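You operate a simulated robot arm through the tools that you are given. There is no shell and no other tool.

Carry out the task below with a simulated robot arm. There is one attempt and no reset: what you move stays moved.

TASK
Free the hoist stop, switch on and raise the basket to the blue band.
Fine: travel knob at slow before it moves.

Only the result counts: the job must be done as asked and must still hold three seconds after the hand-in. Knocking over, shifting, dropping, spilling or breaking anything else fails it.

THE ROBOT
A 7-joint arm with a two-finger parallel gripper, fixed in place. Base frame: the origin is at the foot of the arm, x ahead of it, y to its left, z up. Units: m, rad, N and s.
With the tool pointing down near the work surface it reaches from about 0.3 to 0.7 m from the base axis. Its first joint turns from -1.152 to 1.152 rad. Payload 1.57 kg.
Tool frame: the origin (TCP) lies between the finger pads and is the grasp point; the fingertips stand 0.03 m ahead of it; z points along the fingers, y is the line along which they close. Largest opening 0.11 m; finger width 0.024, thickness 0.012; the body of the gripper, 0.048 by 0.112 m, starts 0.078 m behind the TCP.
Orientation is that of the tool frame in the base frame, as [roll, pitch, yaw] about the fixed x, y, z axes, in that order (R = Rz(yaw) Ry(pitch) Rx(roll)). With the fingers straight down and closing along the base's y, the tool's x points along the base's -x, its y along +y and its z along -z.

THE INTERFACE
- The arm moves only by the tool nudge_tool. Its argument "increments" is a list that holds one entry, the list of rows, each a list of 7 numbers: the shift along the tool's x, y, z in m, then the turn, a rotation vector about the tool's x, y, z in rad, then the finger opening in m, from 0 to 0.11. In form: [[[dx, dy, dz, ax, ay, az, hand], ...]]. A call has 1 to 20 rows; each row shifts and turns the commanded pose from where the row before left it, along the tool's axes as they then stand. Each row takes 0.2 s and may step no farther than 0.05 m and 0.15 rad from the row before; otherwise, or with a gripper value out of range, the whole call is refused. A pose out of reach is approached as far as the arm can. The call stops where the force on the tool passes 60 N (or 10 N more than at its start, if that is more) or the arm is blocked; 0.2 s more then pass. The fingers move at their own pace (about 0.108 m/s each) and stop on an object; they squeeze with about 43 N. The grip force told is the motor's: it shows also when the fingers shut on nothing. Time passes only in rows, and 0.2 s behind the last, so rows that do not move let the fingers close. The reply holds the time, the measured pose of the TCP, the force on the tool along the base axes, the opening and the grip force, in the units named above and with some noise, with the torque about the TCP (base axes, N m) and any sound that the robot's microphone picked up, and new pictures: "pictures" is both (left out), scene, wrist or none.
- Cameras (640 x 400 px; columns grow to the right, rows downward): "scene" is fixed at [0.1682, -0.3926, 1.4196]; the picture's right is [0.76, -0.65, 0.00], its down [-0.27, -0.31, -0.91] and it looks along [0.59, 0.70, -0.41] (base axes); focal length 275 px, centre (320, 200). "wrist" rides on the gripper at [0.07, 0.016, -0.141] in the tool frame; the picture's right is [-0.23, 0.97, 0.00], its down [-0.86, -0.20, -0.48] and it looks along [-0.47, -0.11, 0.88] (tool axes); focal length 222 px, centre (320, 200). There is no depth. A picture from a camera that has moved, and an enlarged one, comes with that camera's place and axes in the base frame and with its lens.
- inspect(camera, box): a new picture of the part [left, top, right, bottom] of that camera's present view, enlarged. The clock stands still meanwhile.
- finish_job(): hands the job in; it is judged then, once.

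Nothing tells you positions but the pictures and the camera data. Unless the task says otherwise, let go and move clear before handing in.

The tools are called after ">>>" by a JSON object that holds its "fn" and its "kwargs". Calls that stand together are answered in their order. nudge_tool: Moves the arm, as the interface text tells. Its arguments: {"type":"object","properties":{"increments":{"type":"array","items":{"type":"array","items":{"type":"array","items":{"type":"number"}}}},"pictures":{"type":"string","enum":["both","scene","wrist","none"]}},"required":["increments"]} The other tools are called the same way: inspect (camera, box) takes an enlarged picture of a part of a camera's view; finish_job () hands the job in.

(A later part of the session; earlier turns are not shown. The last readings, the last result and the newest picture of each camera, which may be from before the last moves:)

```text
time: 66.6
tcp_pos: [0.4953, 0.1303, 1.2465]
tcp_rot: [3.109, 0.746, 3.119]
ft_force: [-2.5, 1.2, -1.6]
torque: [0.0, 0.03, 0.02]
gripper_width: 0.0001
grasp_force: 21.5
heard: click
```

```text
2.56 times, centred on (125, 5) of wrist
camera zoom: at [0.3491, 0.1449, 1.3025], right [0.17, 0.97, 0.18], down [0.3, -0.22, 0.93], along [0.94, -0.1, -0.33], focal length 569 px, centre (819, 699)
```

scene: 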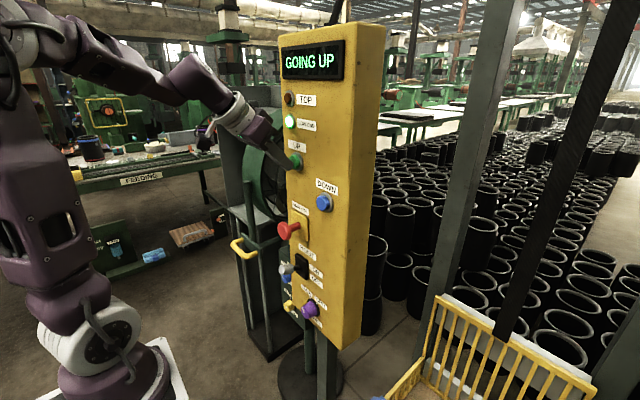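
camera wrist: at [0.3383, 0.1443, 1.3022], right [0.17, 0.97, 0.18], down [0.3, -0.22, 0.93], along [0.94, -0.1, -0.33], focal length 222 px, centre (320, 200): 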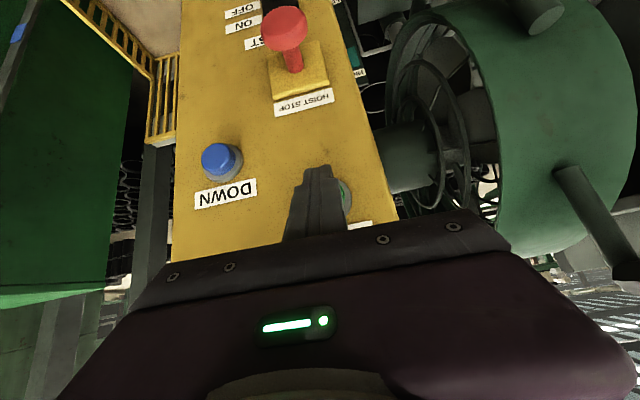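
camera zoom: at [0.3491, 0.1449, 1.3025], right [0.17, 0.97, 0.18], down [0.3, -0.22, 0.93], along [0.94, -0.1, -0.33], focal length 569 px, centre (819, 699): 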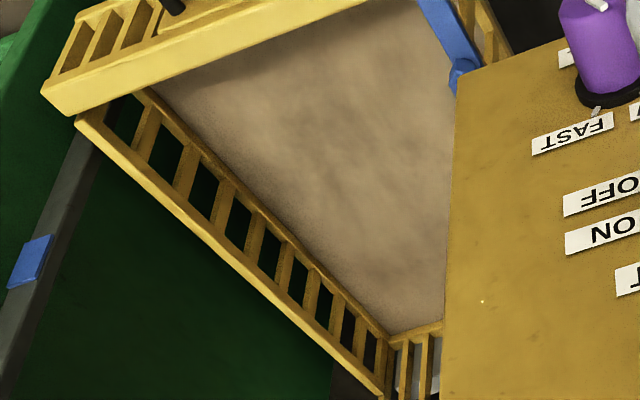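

>>> {"fn": "nudge_tool", "kwargs": {"increments": [[[0, 0, 0, 0, 0, 0, 0], [0, 0, 0, 0, 0, 0, 0], [0, 0, 0, 0, 0, 0, 0]]], "pictures": "scene"}}

>>> {"fn": "inspect", "kwargs": {"camera": "scene", "box": [0, 395, 640, 400]}}

>>> {"fn": "inspect", "kwargs": {"camera": "wrist", "box": [0, 0, 250, 10]}}

```text
time: 67.4
tcp_pos: [0.4963, 0.1295, 1.2459]
tcp_rot: [3.109, 0.749, 3.118]
ft_force: [-1.6, 1.0, -0.4]
torque: [0.04, 0.08, 0.05]
gripper_width: 0.0
grasp_force: 21.5
```

scene: 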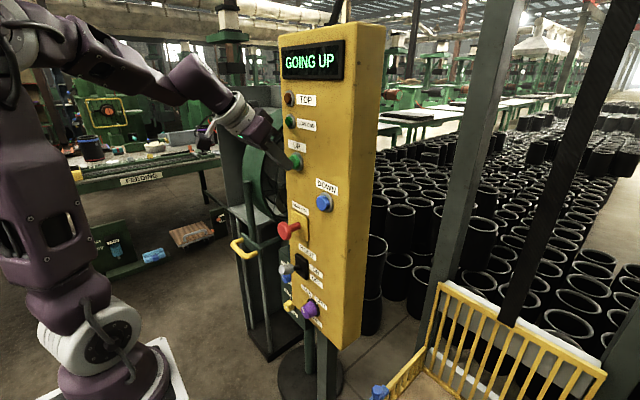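

```text
1.00 times, centred on (320, 398) of scene (not enlarged: the box is as wide or as high as the picture)
camera zoom: at [0.1681, -0.3926, 1.4196], right [0.76, -0.65, 0.0], down [-0.27, -0.31, -0.91], along [0.59, 0.7, -0.41], focal length 275 px, centre (320, 2)
```

zoom: 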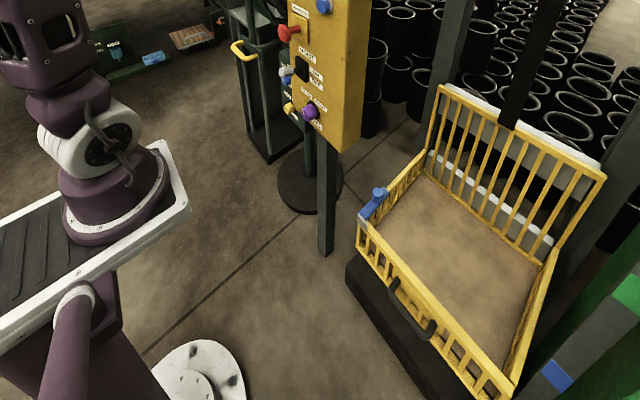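

```text
2.56 times, centred on (125, 5) of wrist
camera zoom: at [0.3491, 0.1449, 1.3026], right [0.17, 0.97, 0.18], down [0.3, -0.22, 0.93], along [0.94, -0.1, -0.33], focal length 569 px, centre (819, 699)
```

zoom: 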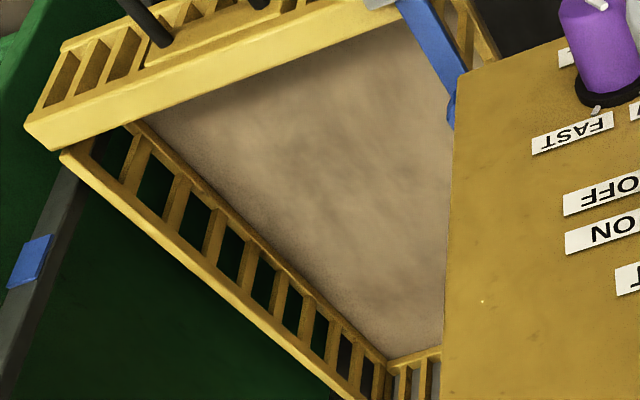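

The basket rises at roughly 7 cm/s on SLOW. I'll hold a little longer, then look again for the pointer on the basket's side.

>>> {"fn": "nudge_tool", "kwargs": {"increments": [[[0, 0, 0, 0, 0, 0, 0]]], "pictures": "none"}}

>>> {"fn": "inspect", "kwargs": {"camera": "scene", "box": [0, 395, 640, 400]}}

>>> {"fn": "inspect", "kwargs": {"camera": "scene", "box": [380, 395, 640, 400]}}

>>> {"fn": "inspect", "kwargs": {"camera": "wrist", "box": [0, 0, 160, 50]}}

```text
time: 67.8
tcp_pos: [0.4962, 0.1296, 1.2468]
tcp_rot: [3.109, 0.748, 3.118]
ft_force: [-1.6, -0.5, -0.9]
torque: [-0.03, 0.03, -0.01]
gripper_width: 0.0001
grasp_force: 21.5
```

```text
1.00 times, centred on (320, 398) of scene (not enlarged: the box is as wide or as high as the picture)
camera zoom: at [0.1681, -0.3926, 1.4196], right [0.76, -0.65, 0.0], down [-0.27, -0.31, -0.91], along [0.59, 0.7, -0.41], focal length 275 px, centre (320, 2)
```

zoom: 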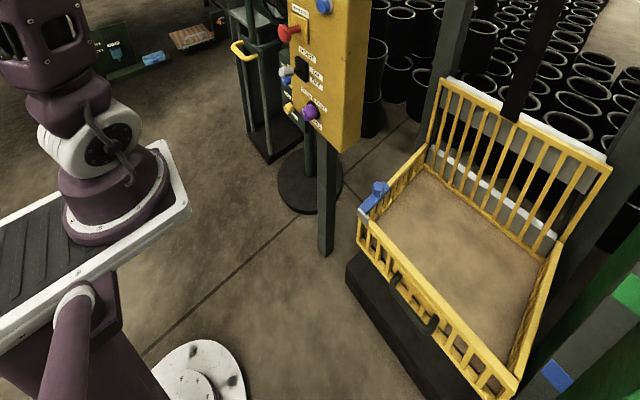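

```text
2.46 times, centred on (510, 398) of scene
camera zoom: at [0.1681, -0.3926, 1.4196], right [0.76, -0.65, 0.0], down [-0.27, -0.31, -0.91], along [0.59, 0.7, -0.41], focal length 678 px, centre (-148, -286)
```

zoom: 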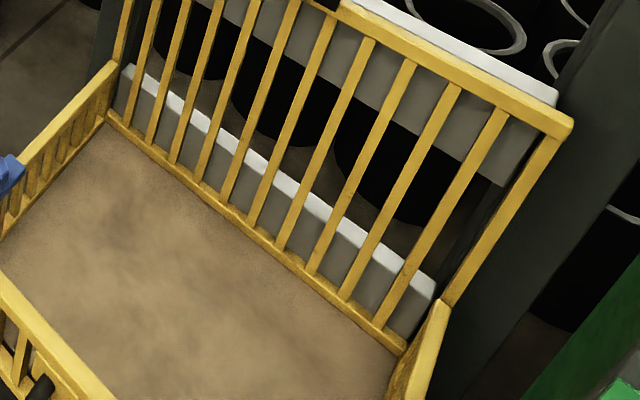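

```text
4.00 times, centred on (80, 25) of wrist
camera zoom: at [0.3491, 0.1449, 1.3026], right [0.17, 0.97, 0.18], down [0.3, -0.22, 0.93], along [0.94, -0.1, -0.33], focal length 888 px, centre (1280, 900)
```

zoom: 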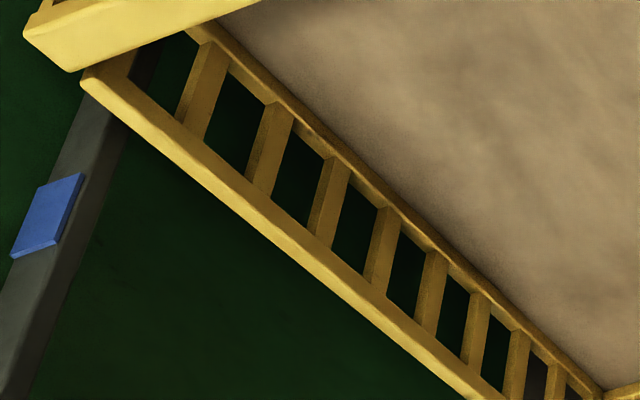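

>>> {"fn": "inspect", "kwargs": {"camera": "wrist", "box": [0, 0, 80, 2]}}

>>> {"fn": "inspect", "kwargs": {"camera": "wrist", "box": [0, 0, 40, 2]}}

```text
8.00 times, centred on (40, 1) of wrist
camera zoom: at [0.3491, 0.1449, 1.3026], right [0.17, 0.97, 0.18], down [0.3, -0.22, 0.93], along [0.94, -0.1, -0.33], focal length 1777 px, centre (2560, 1792)
```

zoom: 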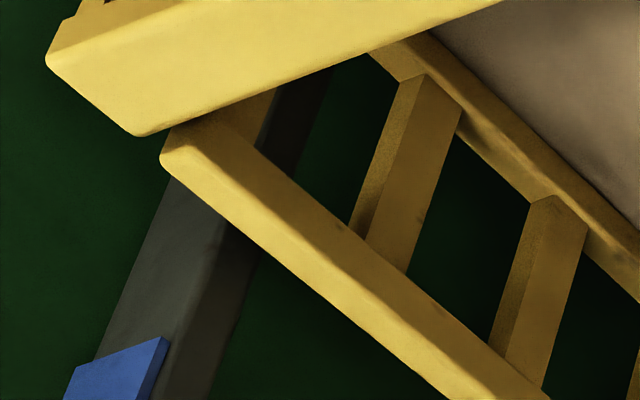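

```text
16.00 times, centred on (20, 1) of wrist
camera zoom: at [0.3491, 0.1449, 1.3026], right [0.17, 0.97, 0.18], down [0.3, -0.22, 0.93], along [0.94, -0.1, -0.33], focal length 3554 px, centre (5120, 3384)
```

zoom: 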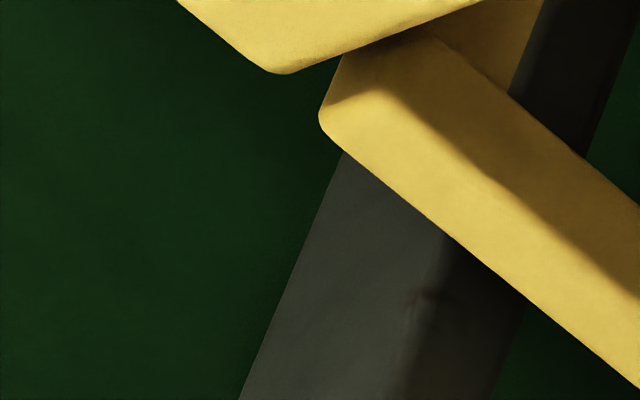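

I can't see the pointer from here. I'll release UP now, while still well below the band, to confirm the basket halts, then move the wrist camera for a direct look.

>>> {"fn": "nudge_tool", "kwargs": {"increments": [[[0.0088, 0, -0.0081, 0, 0, 0, 0]]], "pictures": "scene"}}

>>> {"fn": "inspect", "kwargs": {"camera": "scene", "box": [0, 395, 640, 400]}}

```text
time: 68.2
tcp_pos: [0.4846, 0.1301, 1.2464]
tcp_rot: [3.109, 0.746, 3.119]
ft_force: [-0.2, 0.9, -0.3]
torque: [0.0, 0.0, 0.04]
gripper_width: 0.0
grasp_force: 21.5
```

scene: 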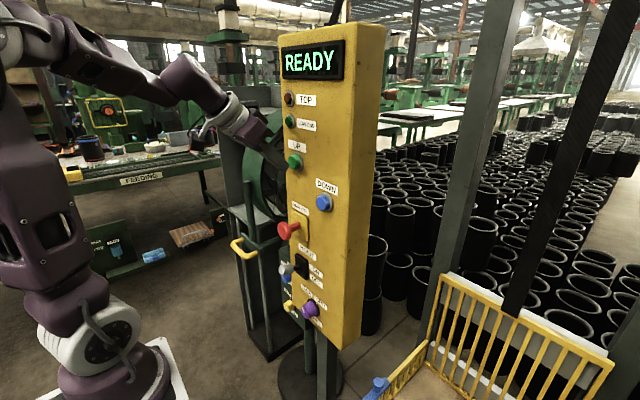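

```text
1.00 times, centred on (320, 398) of scene (not enlarged: the box is as wide or as high as the picture)
camera zoom: at [0.1682, -0.3926, 1.4196], right [0.76, -0.65, 0.0], down [-0.27, -0.31, -0.91], along [0.59, 0.7, -0.41], focal length 275 px, centre (320, 2)
```

zoom: 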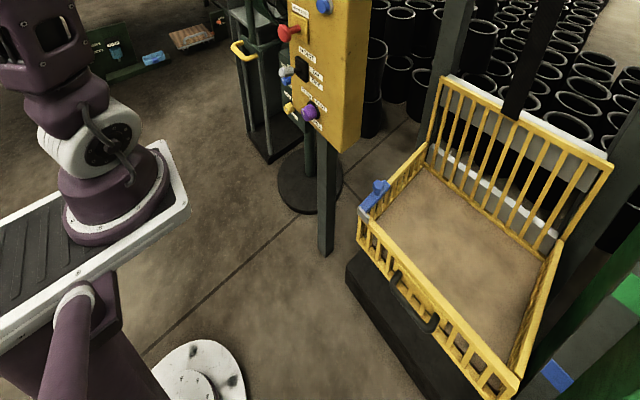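

Releasing UP stops it at once and the display shows READY, so it is a hold-to-run control. Now I'll retreat from the panel and swing the camera right, to view the basket's front-left corner beside the banded post.

>>> {"fn": "nudge_tool", "kwargs": {"increments": [[[0.022, 0, -0.0204, 0, 0, 0, 0], [0.022, 0, -0.0204, 0, 0, 0, 0], [0.0125, -0.04, 0.0111, 0, 0, 0, 0], [0.0125, -0.04, 0.0111, 0, 0, 0, 0], [0.0125, -0.04, 0.0111, 0, 0, 0, 0]]], "pictures": "wrist"}}

```text
time: 69.4
tcp_pos: [0.4192, 0.0138, 1.194]
tcp_rot: [3.107, 0.747, 3.119]
ft_force: [-1.1, 0.0, 0.3]
torque: [-0.01, 0.03, 0.02]
gripper_width: 0.0
grasp_force: 21.4
camera wrist: at [0.2723, 0.0276, 1.2497], right [0.17, 0.97, 0.18], down [0.3, -0.22, 0.93], along [0.94, -0.1, -0.33], focal length 222 px, centre (320, 200)
```

wrist: 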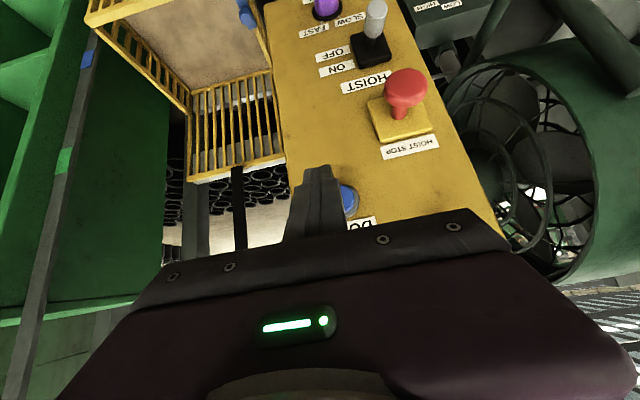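

>>> {"fn": "nudge_tool", "kwargs": {"increments": [[[0.0125, -0.04, 0.0111, 0, 0, 0, 0], [0.0125, -0.04, 0.0111, 0, 0, 0, 0], [0.0125, -0.04, 0.0111, 0, 0, 0, 0], [0.0125, -0.04, 0.0111, 0, 0, 0, 0]]], "pictures": "wrist"}}

>>> {"fn": "inspect", "kwargs": {"camera": "wrist", "box": [60, 0, 220, 10]}}

```text
time: 70.4
tcp_pos: [0.4127, -0.1464, 1.1237]
tcp_rot: [3.107, 0.747, 3.123]
ft_force: [-0.6, -0.4, 0.1]
torque: [0.04, -0.03, 0.02]
gripper_width: 0.0003
grasp_force: 21.6
camera wrist: at [0.2661, -0.1316, 1.1796], right [0.16, 0.97, 0.18], down [0.3, -0.22, 0.93], along [0.94, -0.1, -0.33], focal length 222 px, centre (320, 200)
```

wrist: 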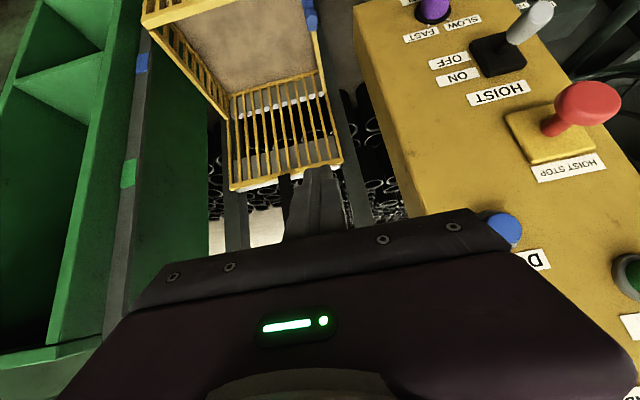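

```text
4.00 times, centred on (140, 5) of wrist
camera zoom: at [0.2661, -0.1316, 1.1796], right [0.16, 0.97, 0.18], down [0.3, -0.22, 0.93], along [0.94, -0.1, -0.33], focal length 888 px, centre (1040, 980)
```

zoom: 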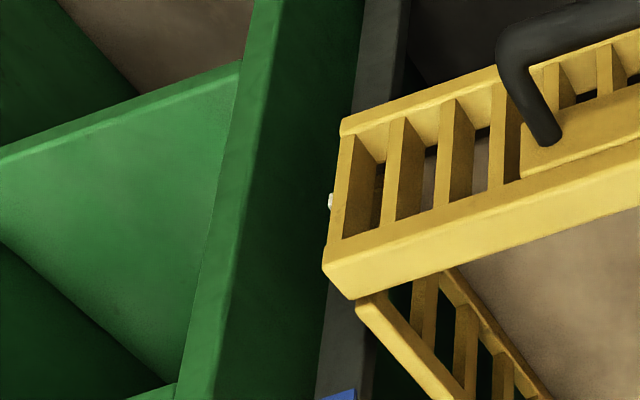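

A small white mark sticks out from the basket's left side at mid-height of its low wall, next to the banded post. This is likely the pointer. I'll move further right for a square view.

>>> {"fn": "nudge_tool", "kwargs": {"increments": [[[0.0125, -0.04, 0.0111, 0, 0, 0, 0], [0.0125, -0.04, 0.0111, 0, 0, 0, 0], [0.0125, -0.04, 0.0111, 0, 0, 0, 0], [0.0125, -0.04, 0.0111, 0, 0, 0, 0], [0.0125, -0.04, 0.0111, 0, 0, 0, 0]]], "pictures": "wrist"}}

>>> {"fn": "inspect", "kwargs": {"camera": "wrist", "box": [120, 0, 280, 10]}}

```text
time: 71.6
tcp_pos: [0.4014, -0.3516, 1.0416]
tcp_rot: [3.132, 0.749, 3.135]
ft_force: [-0.7, -0.2, 0.1]
torque: [0.06, -0.02, 0.06]
gripper_width: 0.0
grasp_force: 21.3
out of reach, approached as far as the arm can: row 5
camera wrist: at [0.2546, -0.3338, 1.0961], right [0.17, 0.97, 0.16], down [0.3, -0.21, 0.93], along [0.94, -0.11, -0.33], focal length 222 px, centre (320, 200)
```

wrist: 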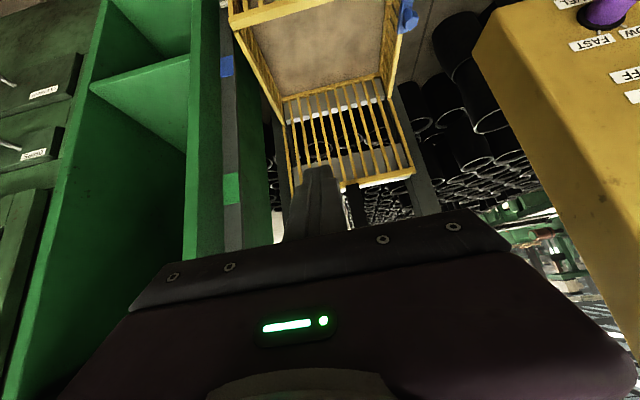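

```text
4.00 times, centred on (200, 5) of wrist
camera zoom: at [0.2546, -0.3338, 1.0961], right [0.17, 0.97, 0.16], down [0.3, -0.21, 0.93], along [0.94, -0.11, -0.33], focal length 888 px, centre (800, 980)
```

zoom: 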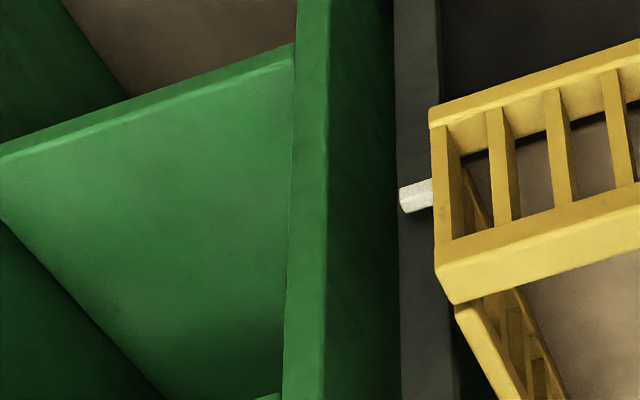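

The white pointer sticks out toward the banded post at about z≈0.43, and the blue band's centre is near z≈0.645. The basket needs about 0.21 m more, roughly 3 s at slow speed. I'll return to the UP button by reversing the path.

>>> {"fn": "nudge_tool", "kwargs": {"increments": [[[-0.0125, 0.04, -0.0111, 0, 0, 0, 0], [-0.0125, 0.04, -0.0111, 0, 0, 0, 0], [-0.0125, 0.04, -0.0111, 0, 0, 0, 0], [-0.0125, 0.04, -0.0111, 0, 0, 0, 0], [-0.0125, 0.04, -0.0111, 0, 0, 0, 0], [-0.0125, 0.04, -0.0111, 0, 0, 0, 0]]], "pictures": "none"}}

>>> {"fn": "nudge_tool", "kwargs": {"increments": [[[-0.0125, 0.04, -0.0111, 0, 0, 0, 0], [-0.0125, 0.04, -0.0111, 0, 0, 0, 0], [-0.0125, 0.04, -0.0111, 0, 0, 0, 0], [-0.0125, 0.04, -0.0111, 0, 0, 0, 0], [-0.0125, 0.04, -0.0111, 0, 0, 0, 0], [0, 0, 0, 0, 0, 0, 0]]], "pictures": "scene"}}

```text
time: 73.0
tcp_pos: [0.4118, -0.1139, 1.1429]
tcp_rot: [3.106, 0.746, 3.117]
ft_force: [0.4, 0.1, 1.1]
torque: [0.01, 0.0, 0.01]
gripper_width: 0.0001
grasp_force: 21.3
```

```text
time: 74.4
tcp_pos: [0.4171, 0.0828, 1.2327]
tcp_rot: [3.106, 0.744, 3.117]
ft_force: [-0.2, -0.2, 0.3]
torque: [0.02, 0.03, -0.01]
gripper_width: 0.0
grasp_force: 21.6
```

scene: 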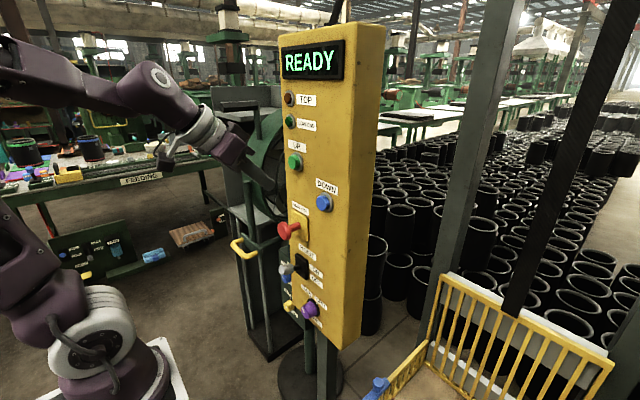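

>>> {"fn": "nudge_tool", "kwargs": {"increments": [[[-0.0047, 0.0235, -0.0051, 0, 0, 0, 0], [-0.0047, 0.0235, -0.0051, 0, 0, 0, 0], [-0.0165, 0, 0.0153, 0, 0, 0, 0], [-0.0165, 0, 0.0153, 0, 0, 0, 0], [-0.0165, 0, 0.0153, 0, 0, 0, 0], [0, 0, 0, 0, 0, 0, 0]]], "pictures": "none"}}

>>> {"fn": "inspect", "kwargs": {"camera": "scene", "box": [250, 120, 340, 190]}}

```text
time: 75.8
tcp_pos: [0.4863, 0.1305, 1.2467]
tcp_rot: [3.108, 0.748, 3.117]
ft_force: [0.2, -0.3, -0.4]
torque: [0.01, 0.02, -0.01]
gripper_width: 0.0005
grasp_force: 20.6
```

```text
5.71 times, centred on (295, 155) of scene
camera zoom: at [0.1682, -0.3926, 1.4196], right [0.76, -0.65, 0.0], down [-0.27, -0.31, -0.91], along [0.59, 0.7, -0.41], focal length 1573 px, centre (463, 457)
```

zoom: 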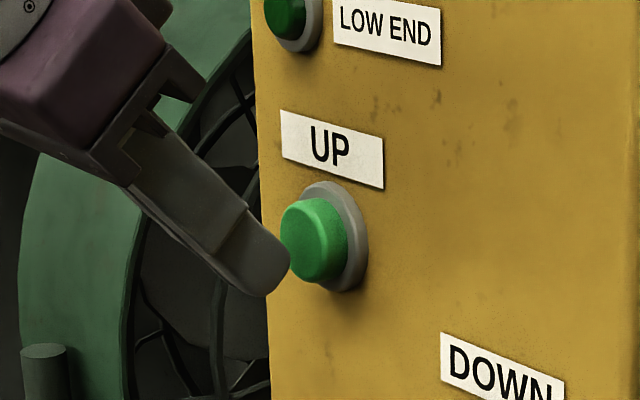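

In position. I'll press UP and hold for about 1.2 s, then check progress.

>>> {"fn": "nudge_tool", "kwargs": {"increments": [[[-0.008, 0, 0.0074, 0, 0, 0, 0], [0, 0, 0, 0, 0, 0, 0], [0, 0, 0, 0, 0, 0, 0], [0, 0, 0, 0, 0, 0, 0], [0, 0, 0, 0, 0, 0, 0]]], "pictures": "scene"}}

>>> {"fn": "inspect", "kwargs": {"camera": "scene", "box": [0, 395, 640, 400]}}

>>> {"fn": "inspect", "kwargs": {"camera": "wrist", "box": [0, 0, 250, 10]}}

```text
time: 77.0
tcp_pos: [0.4973, 0.1311, 1.2453]
tcp_rot: [3.108, 0.744, 3.119]
ft_force: [-8.0, -1.1, -2.6]
torque: [-0.01, 0.18, -0.03]
gripper_width: 0.0002
grasp_force: 21.0
heard: click
```

scene: 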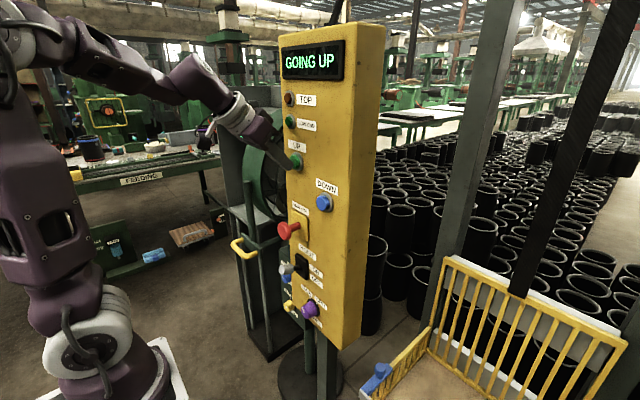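

```text
1.00 times, centred on (320, 398) of scene (not enlarged: the box is as wide or as high as the picture)
camera zoom: at [0.168, -0.3927, 1.4196], right [0.76, -0.65, 0.0], down [-0.27, -0.31, -0.91], along [0.59, 0.7, -0.41], focal length 275 px, centre (320, 2)
```

zoom: 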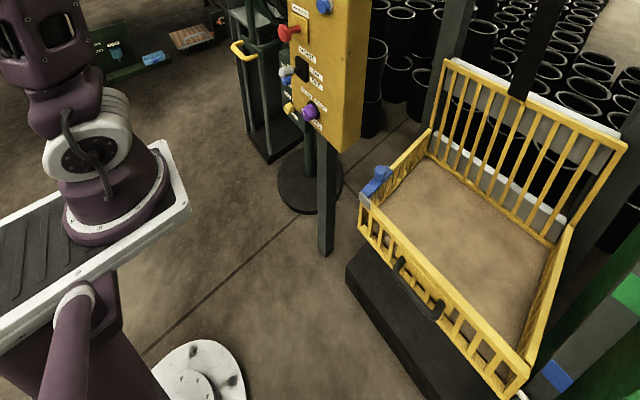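

```text
2.56 times, centred on (125, 5) of wrist
camera zoom: at [0.3502, 0.1462, 1.3024], right [0.17, 0.97, 0.18], down [0.3, -0.22, 0.93], along [0.94, -0.1, -0.33], focal length 569 px, centre (819, 699)
```

zoom: 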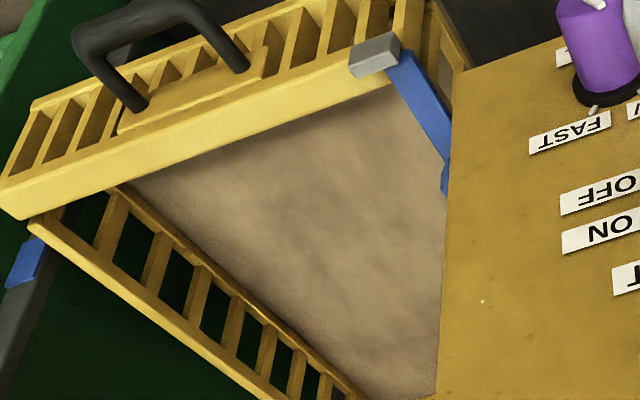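

Still rising steadily. The rim has risen about 0.17 m in total, with about 0.145 m left to go. I'll hold for another 1.2 s and look again.

>>> {"fn": "nudge_tool", "kwargs": {"increments": [[[0, 0, 0, 0, 0, 0, 0], [0, 0, 0, 0, 0, 0, 0], [0, 0, 0, 0, 0, 0, 0], [0, 0, 0, 0, 0, 0, 0], [0, 0, 0, 0, 0, 0, 0]]], "pictures": "none"}}

>>> {"fn": "inspect", "kwargs": {"camera": "scene", "box": [0, 395, 640, 400]}}

>>> {"fn": "inspect", "kwargs": {"camera": "scene", "box": [140, 395, 640, 400]}}

```text
time: 78.2
tcp_pos: [0.4966, 0.1311, 1.246]
tcp_rot: [3.109, 0.747, 3.118]
ft_force: [-7.1, -0.9, -2.5]
torque: [0.0, 0.2, -0.04]
gripper_width: 0.0
grasp_force: 20.9
```

```text
1.00 times, centred on (320, 398) of scene (not enlarged: the box is as wide or as high as the picture)
camera zoom: at [0.1679, -0.3927, 1.4196], right [0.76, -0.65, 0.0], down [-0.27, -0.31, -0.91], along [0.59, 0.7, -0.41], focal length 275 px, centre (320, 2)
```

zoom: 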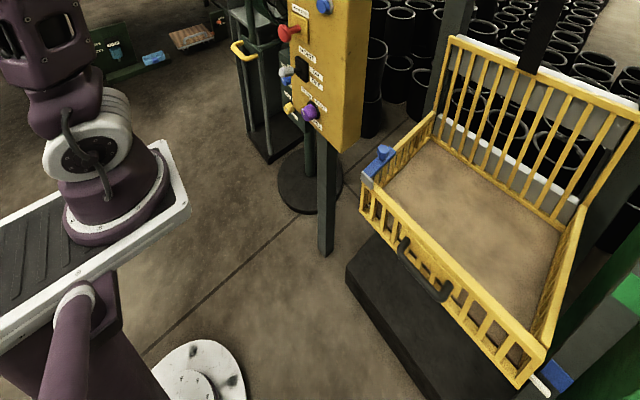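

```text
1.28 times, centred on (390, 398) of scene
camera zoom: at [0.1679, -0.3927, 1.4196], right [0.76, -0.65, 0.0], down [-0.27, -0.31, -0.91], along [0.59, 0.7, -0.41], focal length 352 px, centre (230, -53)
```

zoom: 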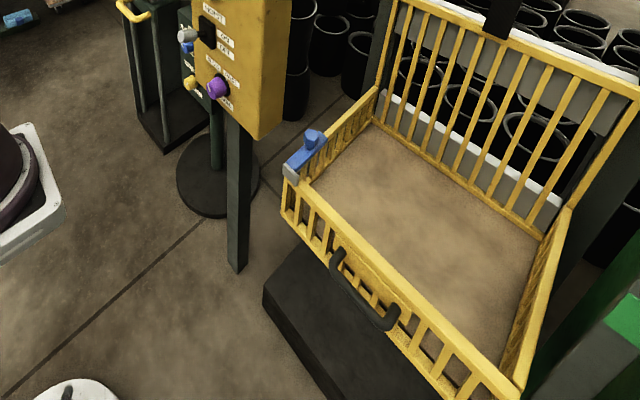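

The white pointer is now visible in the scene view, just below the blue band, with about 8 cm left. I'll hold for 0.8 s more and look again.

>>> {"fn": "nudge_tool", "kwargs": {"increments": [[[0, 0, 0, 0, 0, 0, 0], [0, 0, 0, 0, 0, 0, 0], [0, 0, 0, 0, 0, 0, 0]]], "pictures": "none"}}

>>> {"fn": "inspect", "kwargs": {"camera": "scene", "box": [0, 395, 640, 400]}}

>>> {"fn": "inspect", "kwargs": {"camera": "scene", "box": [120, 395, 640, 400]}}

```text
time: 79.0
tcp_pos: [0.4963, 0.1307, 1.2463]
tcp_rot: [3.109, 0.749, 3.118]
ft_force: [-6.6, -0.7, -1.6]
torque: [0.0, 0.19, -0.03]
gripper_width: 0.0
grasp_force: 21.5
```

```text
1.00 times, centred on (320, 398) of scene (not enlarged: the box is as wide or as high as the picture)
camera zoom: at [0.1679, -0.3927, 1.4196], right [0.76, -0.65, 0.0], down [-0.27, -0.31, -0.91], along [0.59, 0.7, -0.41], focal length 275 px, centre (320, 2)
```

zoom: 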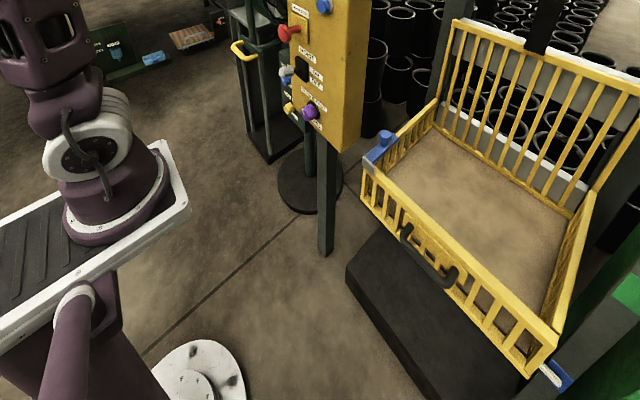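

```text
1.23 times, centred on (380, 398) of scene
camera zoom: at [0.1679, -0.3927, 1.4196], right [0.76, -0.65, 0.0], down [-0.27, -0.31, -0.91], along [0.59, 0.7, -0.41], focal length 339 px, centre (246, -43)
```

zoom: 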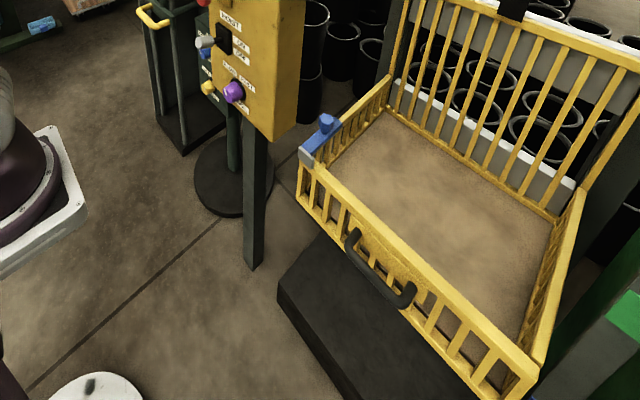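

The pointer is just reaching the band's lower part. I'll hold one more 0.2 s row and release within the same call.

>>> {"fn": "nudge_tool", "kwargs": {"increments": [[[0, 0, 0, 0, 0, 0, 0], [0.0088, 0, -0.0081, 0, 0, 0, 0], [0, 0, 0, 0, 0, 0, 0]]], "pictures": "scene"}}

>>> {"fn": "inspect", "kwargs": {"camera": "scene", "box": [0, 395, 640, 400]}}

```text
time: 79.8
tcp_pos: [0.4836, 0.1311, 1.2455]
tcp_rot: [3.107, 0.747, 3.117]
ft_force: [-0.9, -0.4, -0.3]
torque: [0.0, -0.01, -0.02]
gripper_width: 0.0
grasp_force: 20.9
```

scene: 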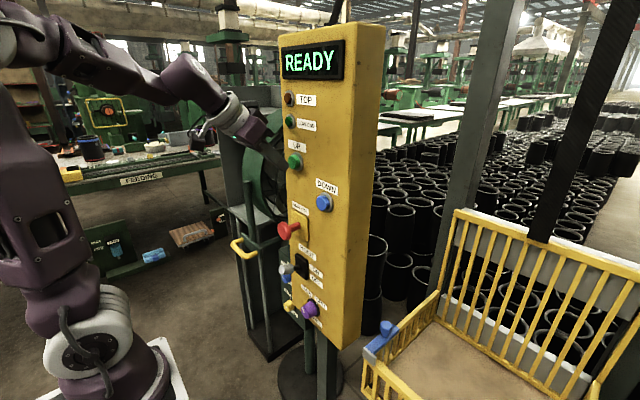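

```text
1.00 times, centred on (320, 398) of scene (not enlarged: the box is as wide or as high as the picture)
camera zoom: at [0.1681, -0.3926, 1.4196], right [0.76, -0.65, 0.0], down [-0.27, -0.31, -0.91], along [0.59, 0.7, -0.41], focal length 275 px, centre (320, 2)
```

zoom: 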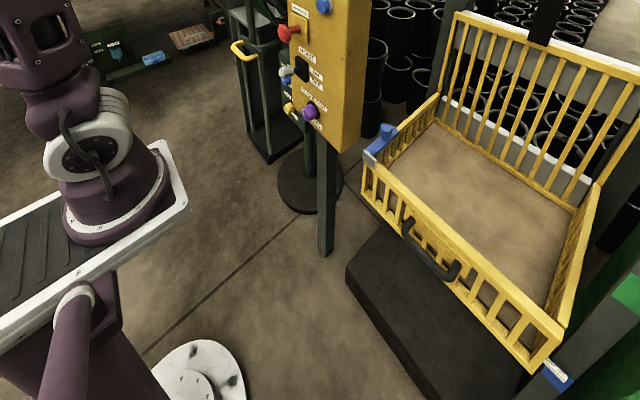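

READY again, and the pointer appears to lie on the blue band. I'll swing the camera over for a square look to confirm.

>>> {"fn": "nudge_tool", "kwargs": {"increments": [[[0.022, 0, -0.0204, 0, 0, 0, 0], [0.022, 0, -0.0204, 0, 0, 0, 0], [0.0125, -0.04, 0.0111, 0, 0, 0, 0], [0.0125, -0.04, 0.0111, 0, 0, 0, 0], [0.0125, -0.04, 0.0111, 0, 0, 0, 0], [0.0125, -0.04, 0.0111, 0, 0, 0, 0], [0.0125, -0.04, 0.0111, 0, 0, 0, 0]]], "pictures": "none"}}

>>> {"fn": "nudge_tool", "kwargs": {"increments": [[[0.0125, -0.04, 0.0111, 0, 0, 0, 0], [0.0125, -0.04, 0.0111, 0, 0, 0, 0], [0.0125, -0.04, 0.0111, 0, 0, 0, 0], [0.0125, -0.04, 0.0111, 0, 0, 0, 0], [0.0125, -0.04, 0.0111, 0, 0, 0, 0], [0.0125, -0.04, 0.0111, 0, 0, 0, 0]]], "pictures": "both"}}

>>> {"fn": "inspect", "kwargs": {"camera": "wrist", "box": [180, 20, 290, 100]}}

```text
time: 81.4
tcp_pos: [0.4173, -0.0664, 1.1573]
tcp_rot: [3.106, 0.747, 3.117]
ft_force: [0.3, -0.4, 0.5]
torque: [0.0, 0.01, 0.02]
gripper_width: 0.0
grasp_force: 21.2
```

```text
time: 82.8
tcp_pos: [0.4076, -0.304, 1.0508]
tcp_rot: [3.11, 0.745, 3.117]
ft_force: [-0.3, -0.8, 0.1]
torque: [0.0, -0.03, 0.03]
gripper_width: 0.0001
grasp_force: 21.7
camera wrist: at [0.2609, -0.2901, 1.106], right [0.17, 0.97, 0.18], down [0.3, -0.22, 0.93], along [0.94, -0.1, -0.33], focal length 222 px, centre (320, 200)
```

scene: 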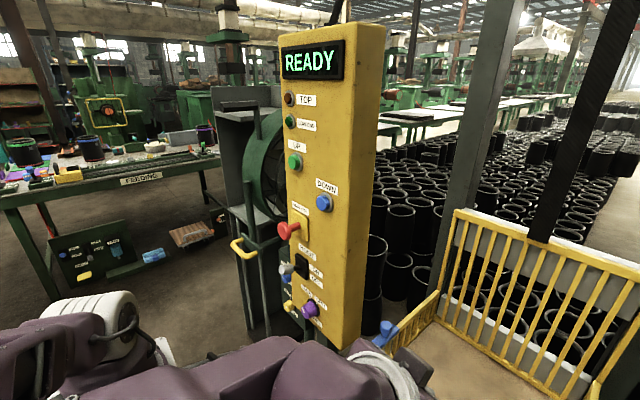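
wrist: 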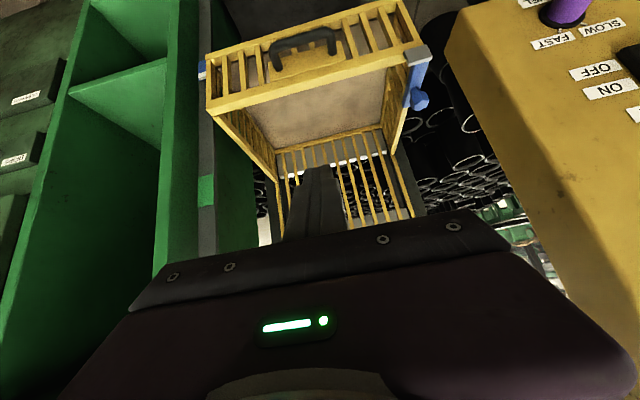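

```text
5.00 times, centred on (235, 60) of wrist
camera zoom: at [0.2609, -0.2901, 1.106], right [0.17, 0.97, 0.18], down [0.3, -0.22, 0.93], along [0.94, -0.1, -0.33], focal length 1111 px, centre (745, 900)
```

zoom: 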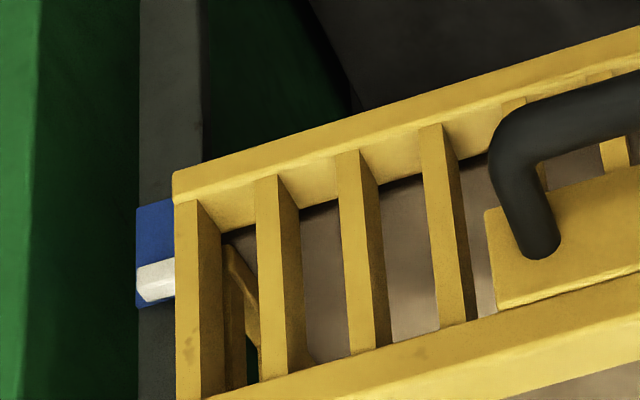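

From this high angle, the pointer (white) overlaps the blue band, but parallax makes the exact height unclear. I'll lower the wrist camera for a near-level view of pointer and band.

>>> {"fn": "nudge_tool", "kwargs": {"increments": [[[0.0254, 0, 0.0276, 0, 0, 0, 0], [0.0254, 0, 0.0276, 0, 0, 0, 0], [0.0254, 0, 0.0276, 0, 0, 0, 0], [0.0254, 0, 0.0276, 0, 0, 0, 0]]], "pictures": "both"}}

```text
time: 83.5
tcp_pos: [0.39, -0.3284, 1.0099]
tcp_rot: [-2.901, 0.656, -2.982]
ft_force: [-0.2, 0.3, 1.0]
torque: [-0.01, 0.01, -0.01]
gripper_width: 0.0003
grasp_force: 21.6
out of reach, approached as far as the arm can: row 1, 3
stopped in row 3: the arm was blocked; the commanded pose is now the measured one
camera wrist: at [0.2484, -0.302, 1.0727], right [0.16, 0.99, -0.04], down [0.37, -0.02, 0.93], along [0.91, -0.17, -0.37], focal length 222 px, centre (320, 200)
```

scene: 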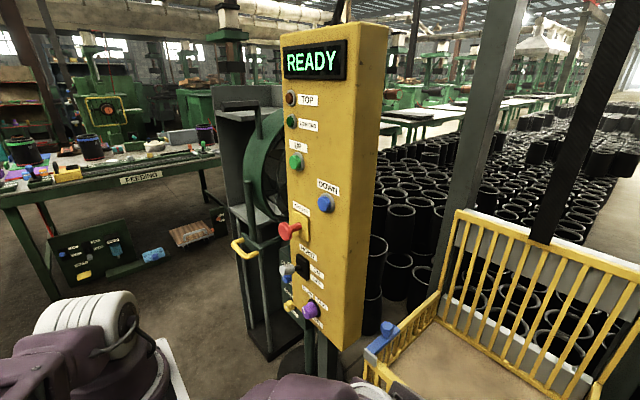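
wrist: 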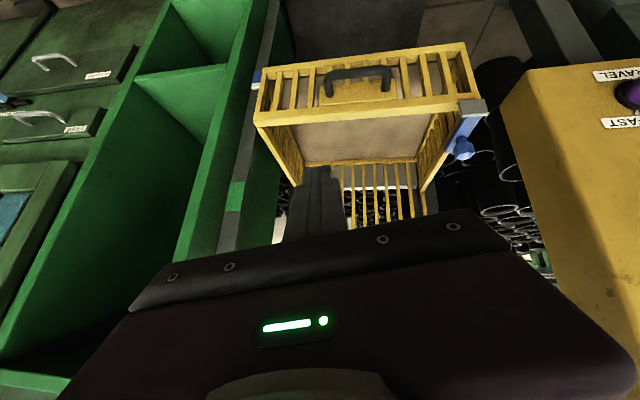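

The arm was blocked during that move, so I'll stop and look at what it is near before doing anything else.

>>> {"fn": "inspect", "kwargs": {"camera": "scene", "box": [0, 395, 640, 400]}}

>>> {"fn": "inspect", "kwargs": {"camera": "scene", "box": [0, 200, 320, 400]}}

>>> {"fn": "inspect", "kwargs": {"camera": "scene", "box": [0, 0, 640, 400]}}

```text
1.00 times, centred on (320, 398) of scene (not enlarged: the box is as wide or as high as the picture)
camera zoom: at [0.1677, -0.3877, 1.4211], right [0.76, -0.65, 0.0], down [-0.27, -0.32, -0.91], along [0.59, 0.69, -0.41], focal length 275 px, centre (320, 2)
```

zoom: 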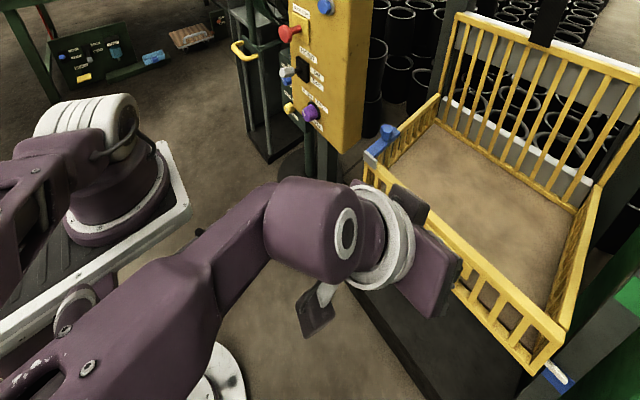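

```text
2.00 times, centred on (160, 300) of scene
camera zoom: at [0.1677, -0.3877, 1.4211], right [0.76, -0.65, 0.0], down [-0.27, -0.32, -0.91], along [0.59, 0.69, -0.41], focal length 550 px, centre (640, 0)
```

zoom: 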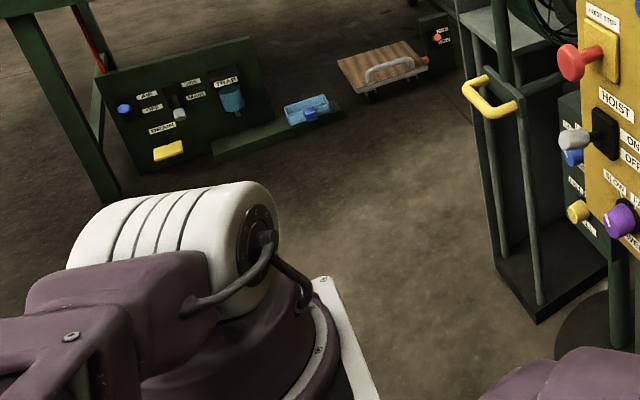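

```text
1.00 times, centred on (320, 200) of scene (not enlarged: the box is as wide or as high as the picture)
camera zoom: at [0.1677, -0.3877, 1.4211], right [0.76, -0.65, 0.0], down [-0.27, -0.32, -0.91], along [0.59, 0.69, -0.41], focal length 275 px, centre (320, 200)
```

zoom: 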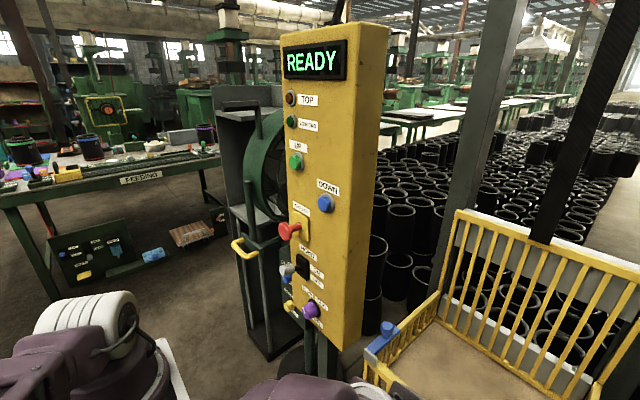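

The scene camera's reported pose shifted by about 5 mm, so the elbow is leaning on its mount. I'll reverse gently, away from it.

>>> {"fn": "nudge_tool", "kwargs": {"increments": [[[-0.016, 0.012, -0.01, 0, 0, 0, 0], [-0.016, 0.012, -0.01, 0, 0, 0, 0]]], "pictures": "scene"}}

>>> {"fn": "inspect", "kwargs": {"camera": "scene", "box": [0, 395, 640, 400]}}

```text
time: 84.2
tcp_pos: [0.3976, -0.3049, 1.0377]
tcp_rot: [-2.915, 0.66, -2.991]
ft_force: [-0.5, 0.0, 0.6]
torque: [0.03, -0.01, 0.01]
gripper_width: 0.0001
grasp_force: 21.1
out of reach, approached as far as the arm can: row 1, 2
```

scene: 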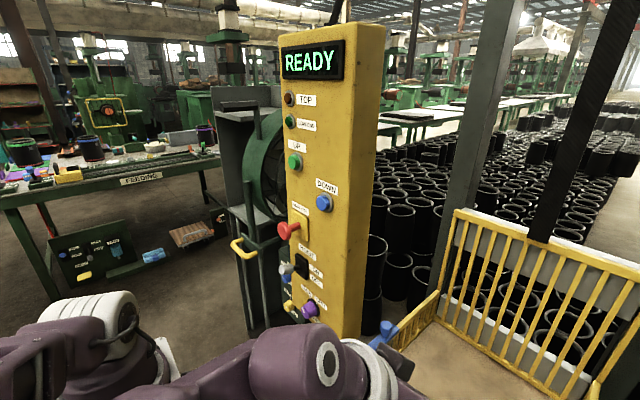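

```text
1.00 times, centred on (320, 398) of scene (not enlarged: the box is as wide or as high as the picture)
camera zoom: at [0.1681, -0.3926, 1.4196], right [0.76, -0.65, 0.0], down [-0.27, -0.31, -0.91], along [0.59, 0.7, -0.41], focal length 275 px, centre (320, 2)
```

zoom: 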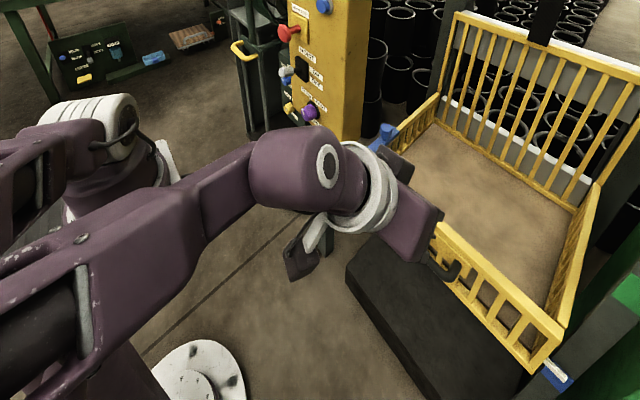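

The camera pose is back to its original value, so that contact was only elastic and nothing is displaced. I'll zoom in on the pointer and band from here.

>>> {"fn": "inspect", "kwargs": {"camera": "wrist", "box": [200, 40, 320, 120]}}

>>> {"fn": "inspect", "kwargs": {"camera": "wrist", "box": [235, 50, 285, 85]}}

```text
5.00 times, centred on (260, 80) of wrist
camera zoom: at [0.2547, -0.2786, 1.1009], right [0.17, 0.99, -0.03], down [0.37, -0.03, 0.93], along [0.91, -0.17, -0.37], focal length 1111 px, centre (620, 800)
```

zoom: 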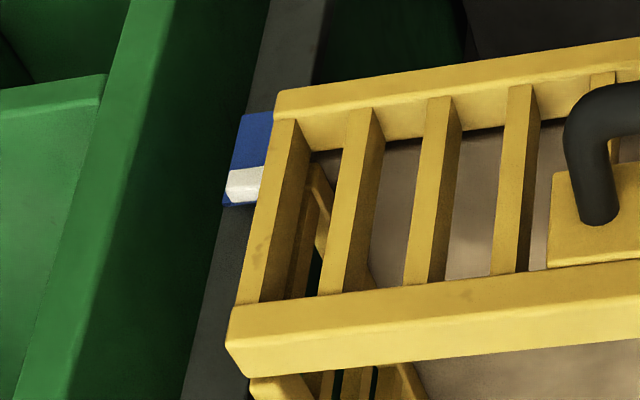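

```text
11.43 times, centred on (260, 68) of wrist
camera zoom: at [0.2547, -0.2786, 1.1009], right [0.17, 0.99, -0.03], down [0.37, -0.03, 0.93], along [0.91, -0.17, -0.37], focal length 2538 px, centre (1006, 1714)
```

zoom: 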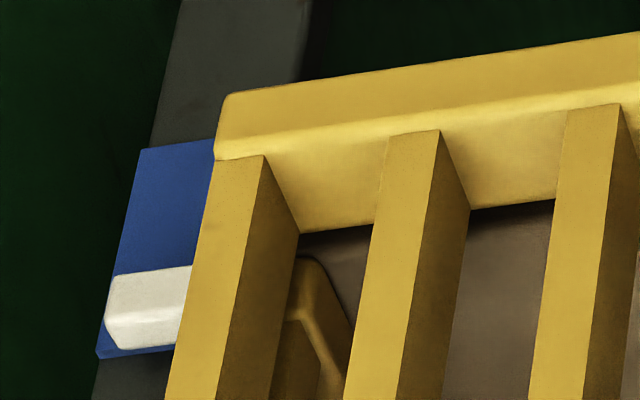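

From the overlap geometry (the pointer stands ~10 mm in front of the band), I judge the pointer to be near the top edge of the blue band, about 2–2.5 cm above its middle. A short tap on DOWN should centre it. First I'll return along the safe path and restore the tool orientation.

>>> {"fn": "nudge_tool", "kwargs": {"increments": [[[-0.0205, 0.0251, -0.022, -0.074, -0.037, 0.07, 0], [-0.0205, 0.0251, -0.022, -0.074, -0.037, 0.07, 0]]], "pictures": "none"}}

>>> {"fn": "inspect", "kwargs": {"camera": "wrist", "box": [130, 30, 250, 100]}}

```text
time: 84.8
tcp_pos: [0.4018, -0.2478, 1.0927]
tcp_rot: [3.106, 0.748, 3.117]
ft_force: [-0.3, 0.8, -0.2]
torque: [-0.02, -0.01, 0.0]
gripper_width: 0.0
grasp_force: 21.2
```

```text
5.33 times, centred on (190, 65) of wrist
camera zoom: at [0.2553, -0.2326, 1.1483], right [0.17, 0.97, 0.18], down [0.3, -0.22, 0.93], along [0.94, -0.1, -0.33], focal length 1185 px, centre (1013, 920)
```

zoom: 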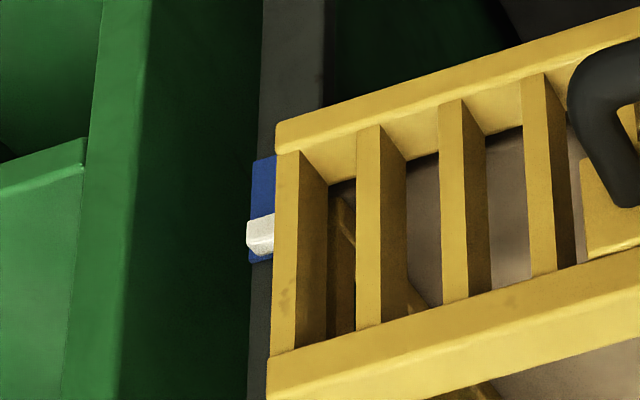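

Using the two views, I estimate the pointer is about 2.5 cm above the band's middle. I'll go to the DOWN button at about (0.525, 0.028, 1.166), stopping short of it.

>>> {"fn": "nudge_tool", "kwargs": {"increments": [[[-0.0096, 0.0397, -0.0066, 0, 0, 0, 0], [-0.0096, 0.0397, -0.0066, 0, 0, 0, 0], [-0.0096, 0.0397, -0.0066, 0, 0, 0, 0], [-0.0096, 0.0397, -0.0066, 0, 0, 0, 0], [-0.0096, 0.0397, -0.0066, 0, 0, 0, 0], [-0.0096, 0.0397, -0.0066, 0, 0, 0, 0], [-0.0096, 0.0397, -0.0066, 0, 0, 0, 0], [0, 0, 0, 0, 0, 0, 0]]], "pictures": "wrist"}}

>>> {"fn": "inspect", "kwargs": {"camera": "wrist", "box": [250, 130, 410, 240]}}

```text
time: 86.5
tcp_pos: [0.4181, 0.0274, 1.1802]
tcp_rot: [3.106, 0.746, 3.118]
ft_force: [0.4, 0.8, -0.1]
torque: [0.01, -0.02, -0.02]
gripper_width: 0.0001
grasp_force: 21.3
camera wrist: at [0.2712, 0.0428, 1.2365], right [0.17, 0.97, 0.18], down [0.3, -0.22, 0.93], along [0.94, -0.1, -0.33], focal length 222 px, centre (320, 200)
```

wrist: 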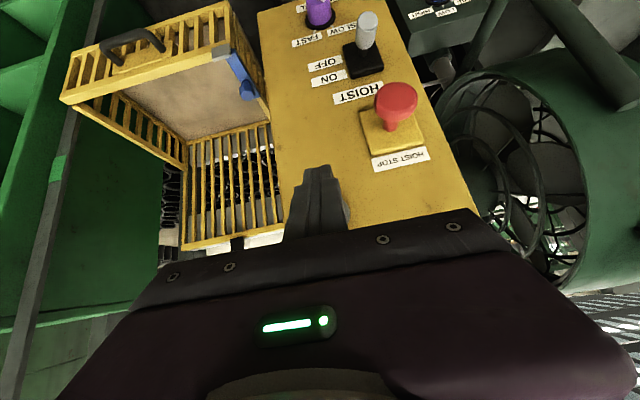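

```text
3.64 times, centred on (330, 185) of wrist
camera zoom: at [0.2712, 0.0428, 1.2365], right [0.17, 0.97, 0.18], down [0.3, -0.22, 0.93], along [0.94, -0.1, -0.33], focal length 808 px, centre (284, 254)
```

zoom: 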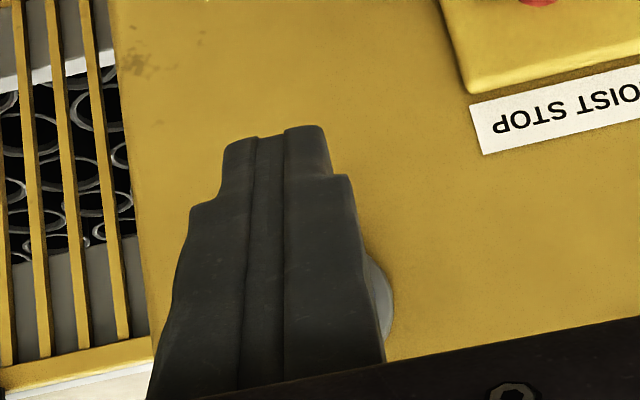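

>>> {"fn": "nudge_tool", "kwargs": {"increments": [[[-0.0122, 0, 0.0113, 0, 0, 0, 0], [-0.0122, 0, 0.0113, 0, 0, 0, 0], [-0.0122, 0, 0.0113, 0, 0, 0, 0], [-0.0115, 0, 0.0107, 0, 0, 0, 0], [0, 0, 0, 0, 0, 0, 0]]], "pictures": "scene"}}

>>> {"fn": "inspect", "kwargs": {"camera": "scene", "box": [280, 165, 370, 235]}}

```text
time: 87.8
tcp_pos: [0.4842, 0.0287, 1.1789]
tcp_rot: [3.106, 0.745, 3.118]
ft_force: [-0.6, 0.1, 0.2]
torque: [0.01, 0.02, 0.01]
gripper_width: 0.0
grasp_force: 21.4
```

scene: 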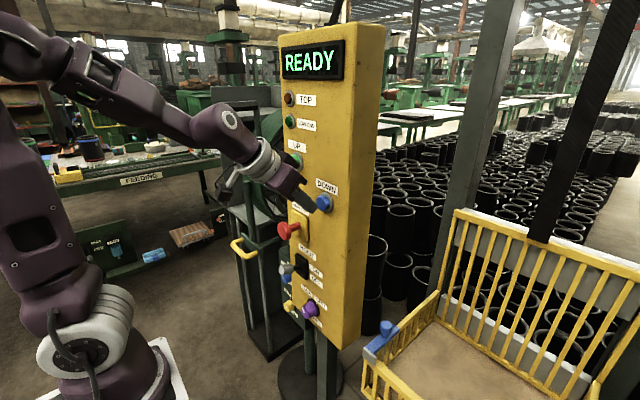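

```text
5.71 times, centred on (325, 200) of scene
camera zoom: at [0.1682, -0.3926, 1.4196], right [0.76, -0.65, 0.0], down [-0.27, -0.31, -0.91], along [0.59, 0.7, -0.41], focal length 1573 px, centre (291, 200)
```

zoom: 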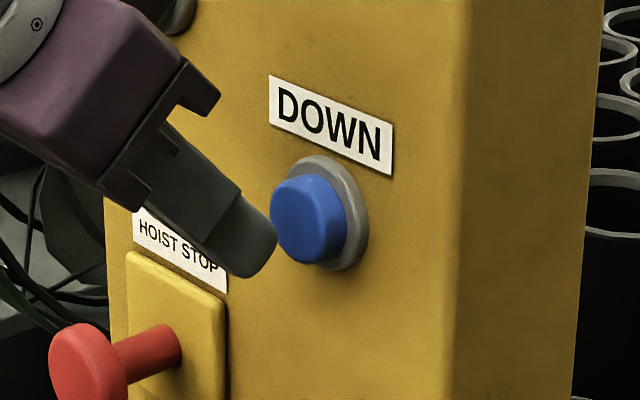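

Aligned with the DOWN cap. I'll creep forward in small steps until it clicks, then release immediately.

>>> {"fn": "nudge_tool", "kwargs": {"increments": [[[-0.0051, 0, 0.0048, 0, 0, 0, 0]]], "pictures": "none"}}

>>> {"fn": "nudge_tool", "kwargs": {"increments": [[[-0.0015, 0, 0.0014, 0, 0, 0, 0]]], "pictures": "none"}}

```text
time: 88.2
tcp_pos: [0.4913, 0.0281, 1.1793]
tcp_rot: [3.107, 0.746, 3.117]
ft_force: [-0.1, -0.1, 0.3]
torque: [0.04, 0.01, -0.02]
gripper_width: 0.0
grasp_force: 21.1
```

```text
time: 88.5
tcp_pos: [0.4923, 0.0286, 1.1797]
tcp_rot: [3.108, 0.744, 3.121]
ft_force: [0.5, -0.1, -0.9]
torque: [0.03, 0.02, -0.02]
gripper_width: 0.0
grasp_force: 21.1
```

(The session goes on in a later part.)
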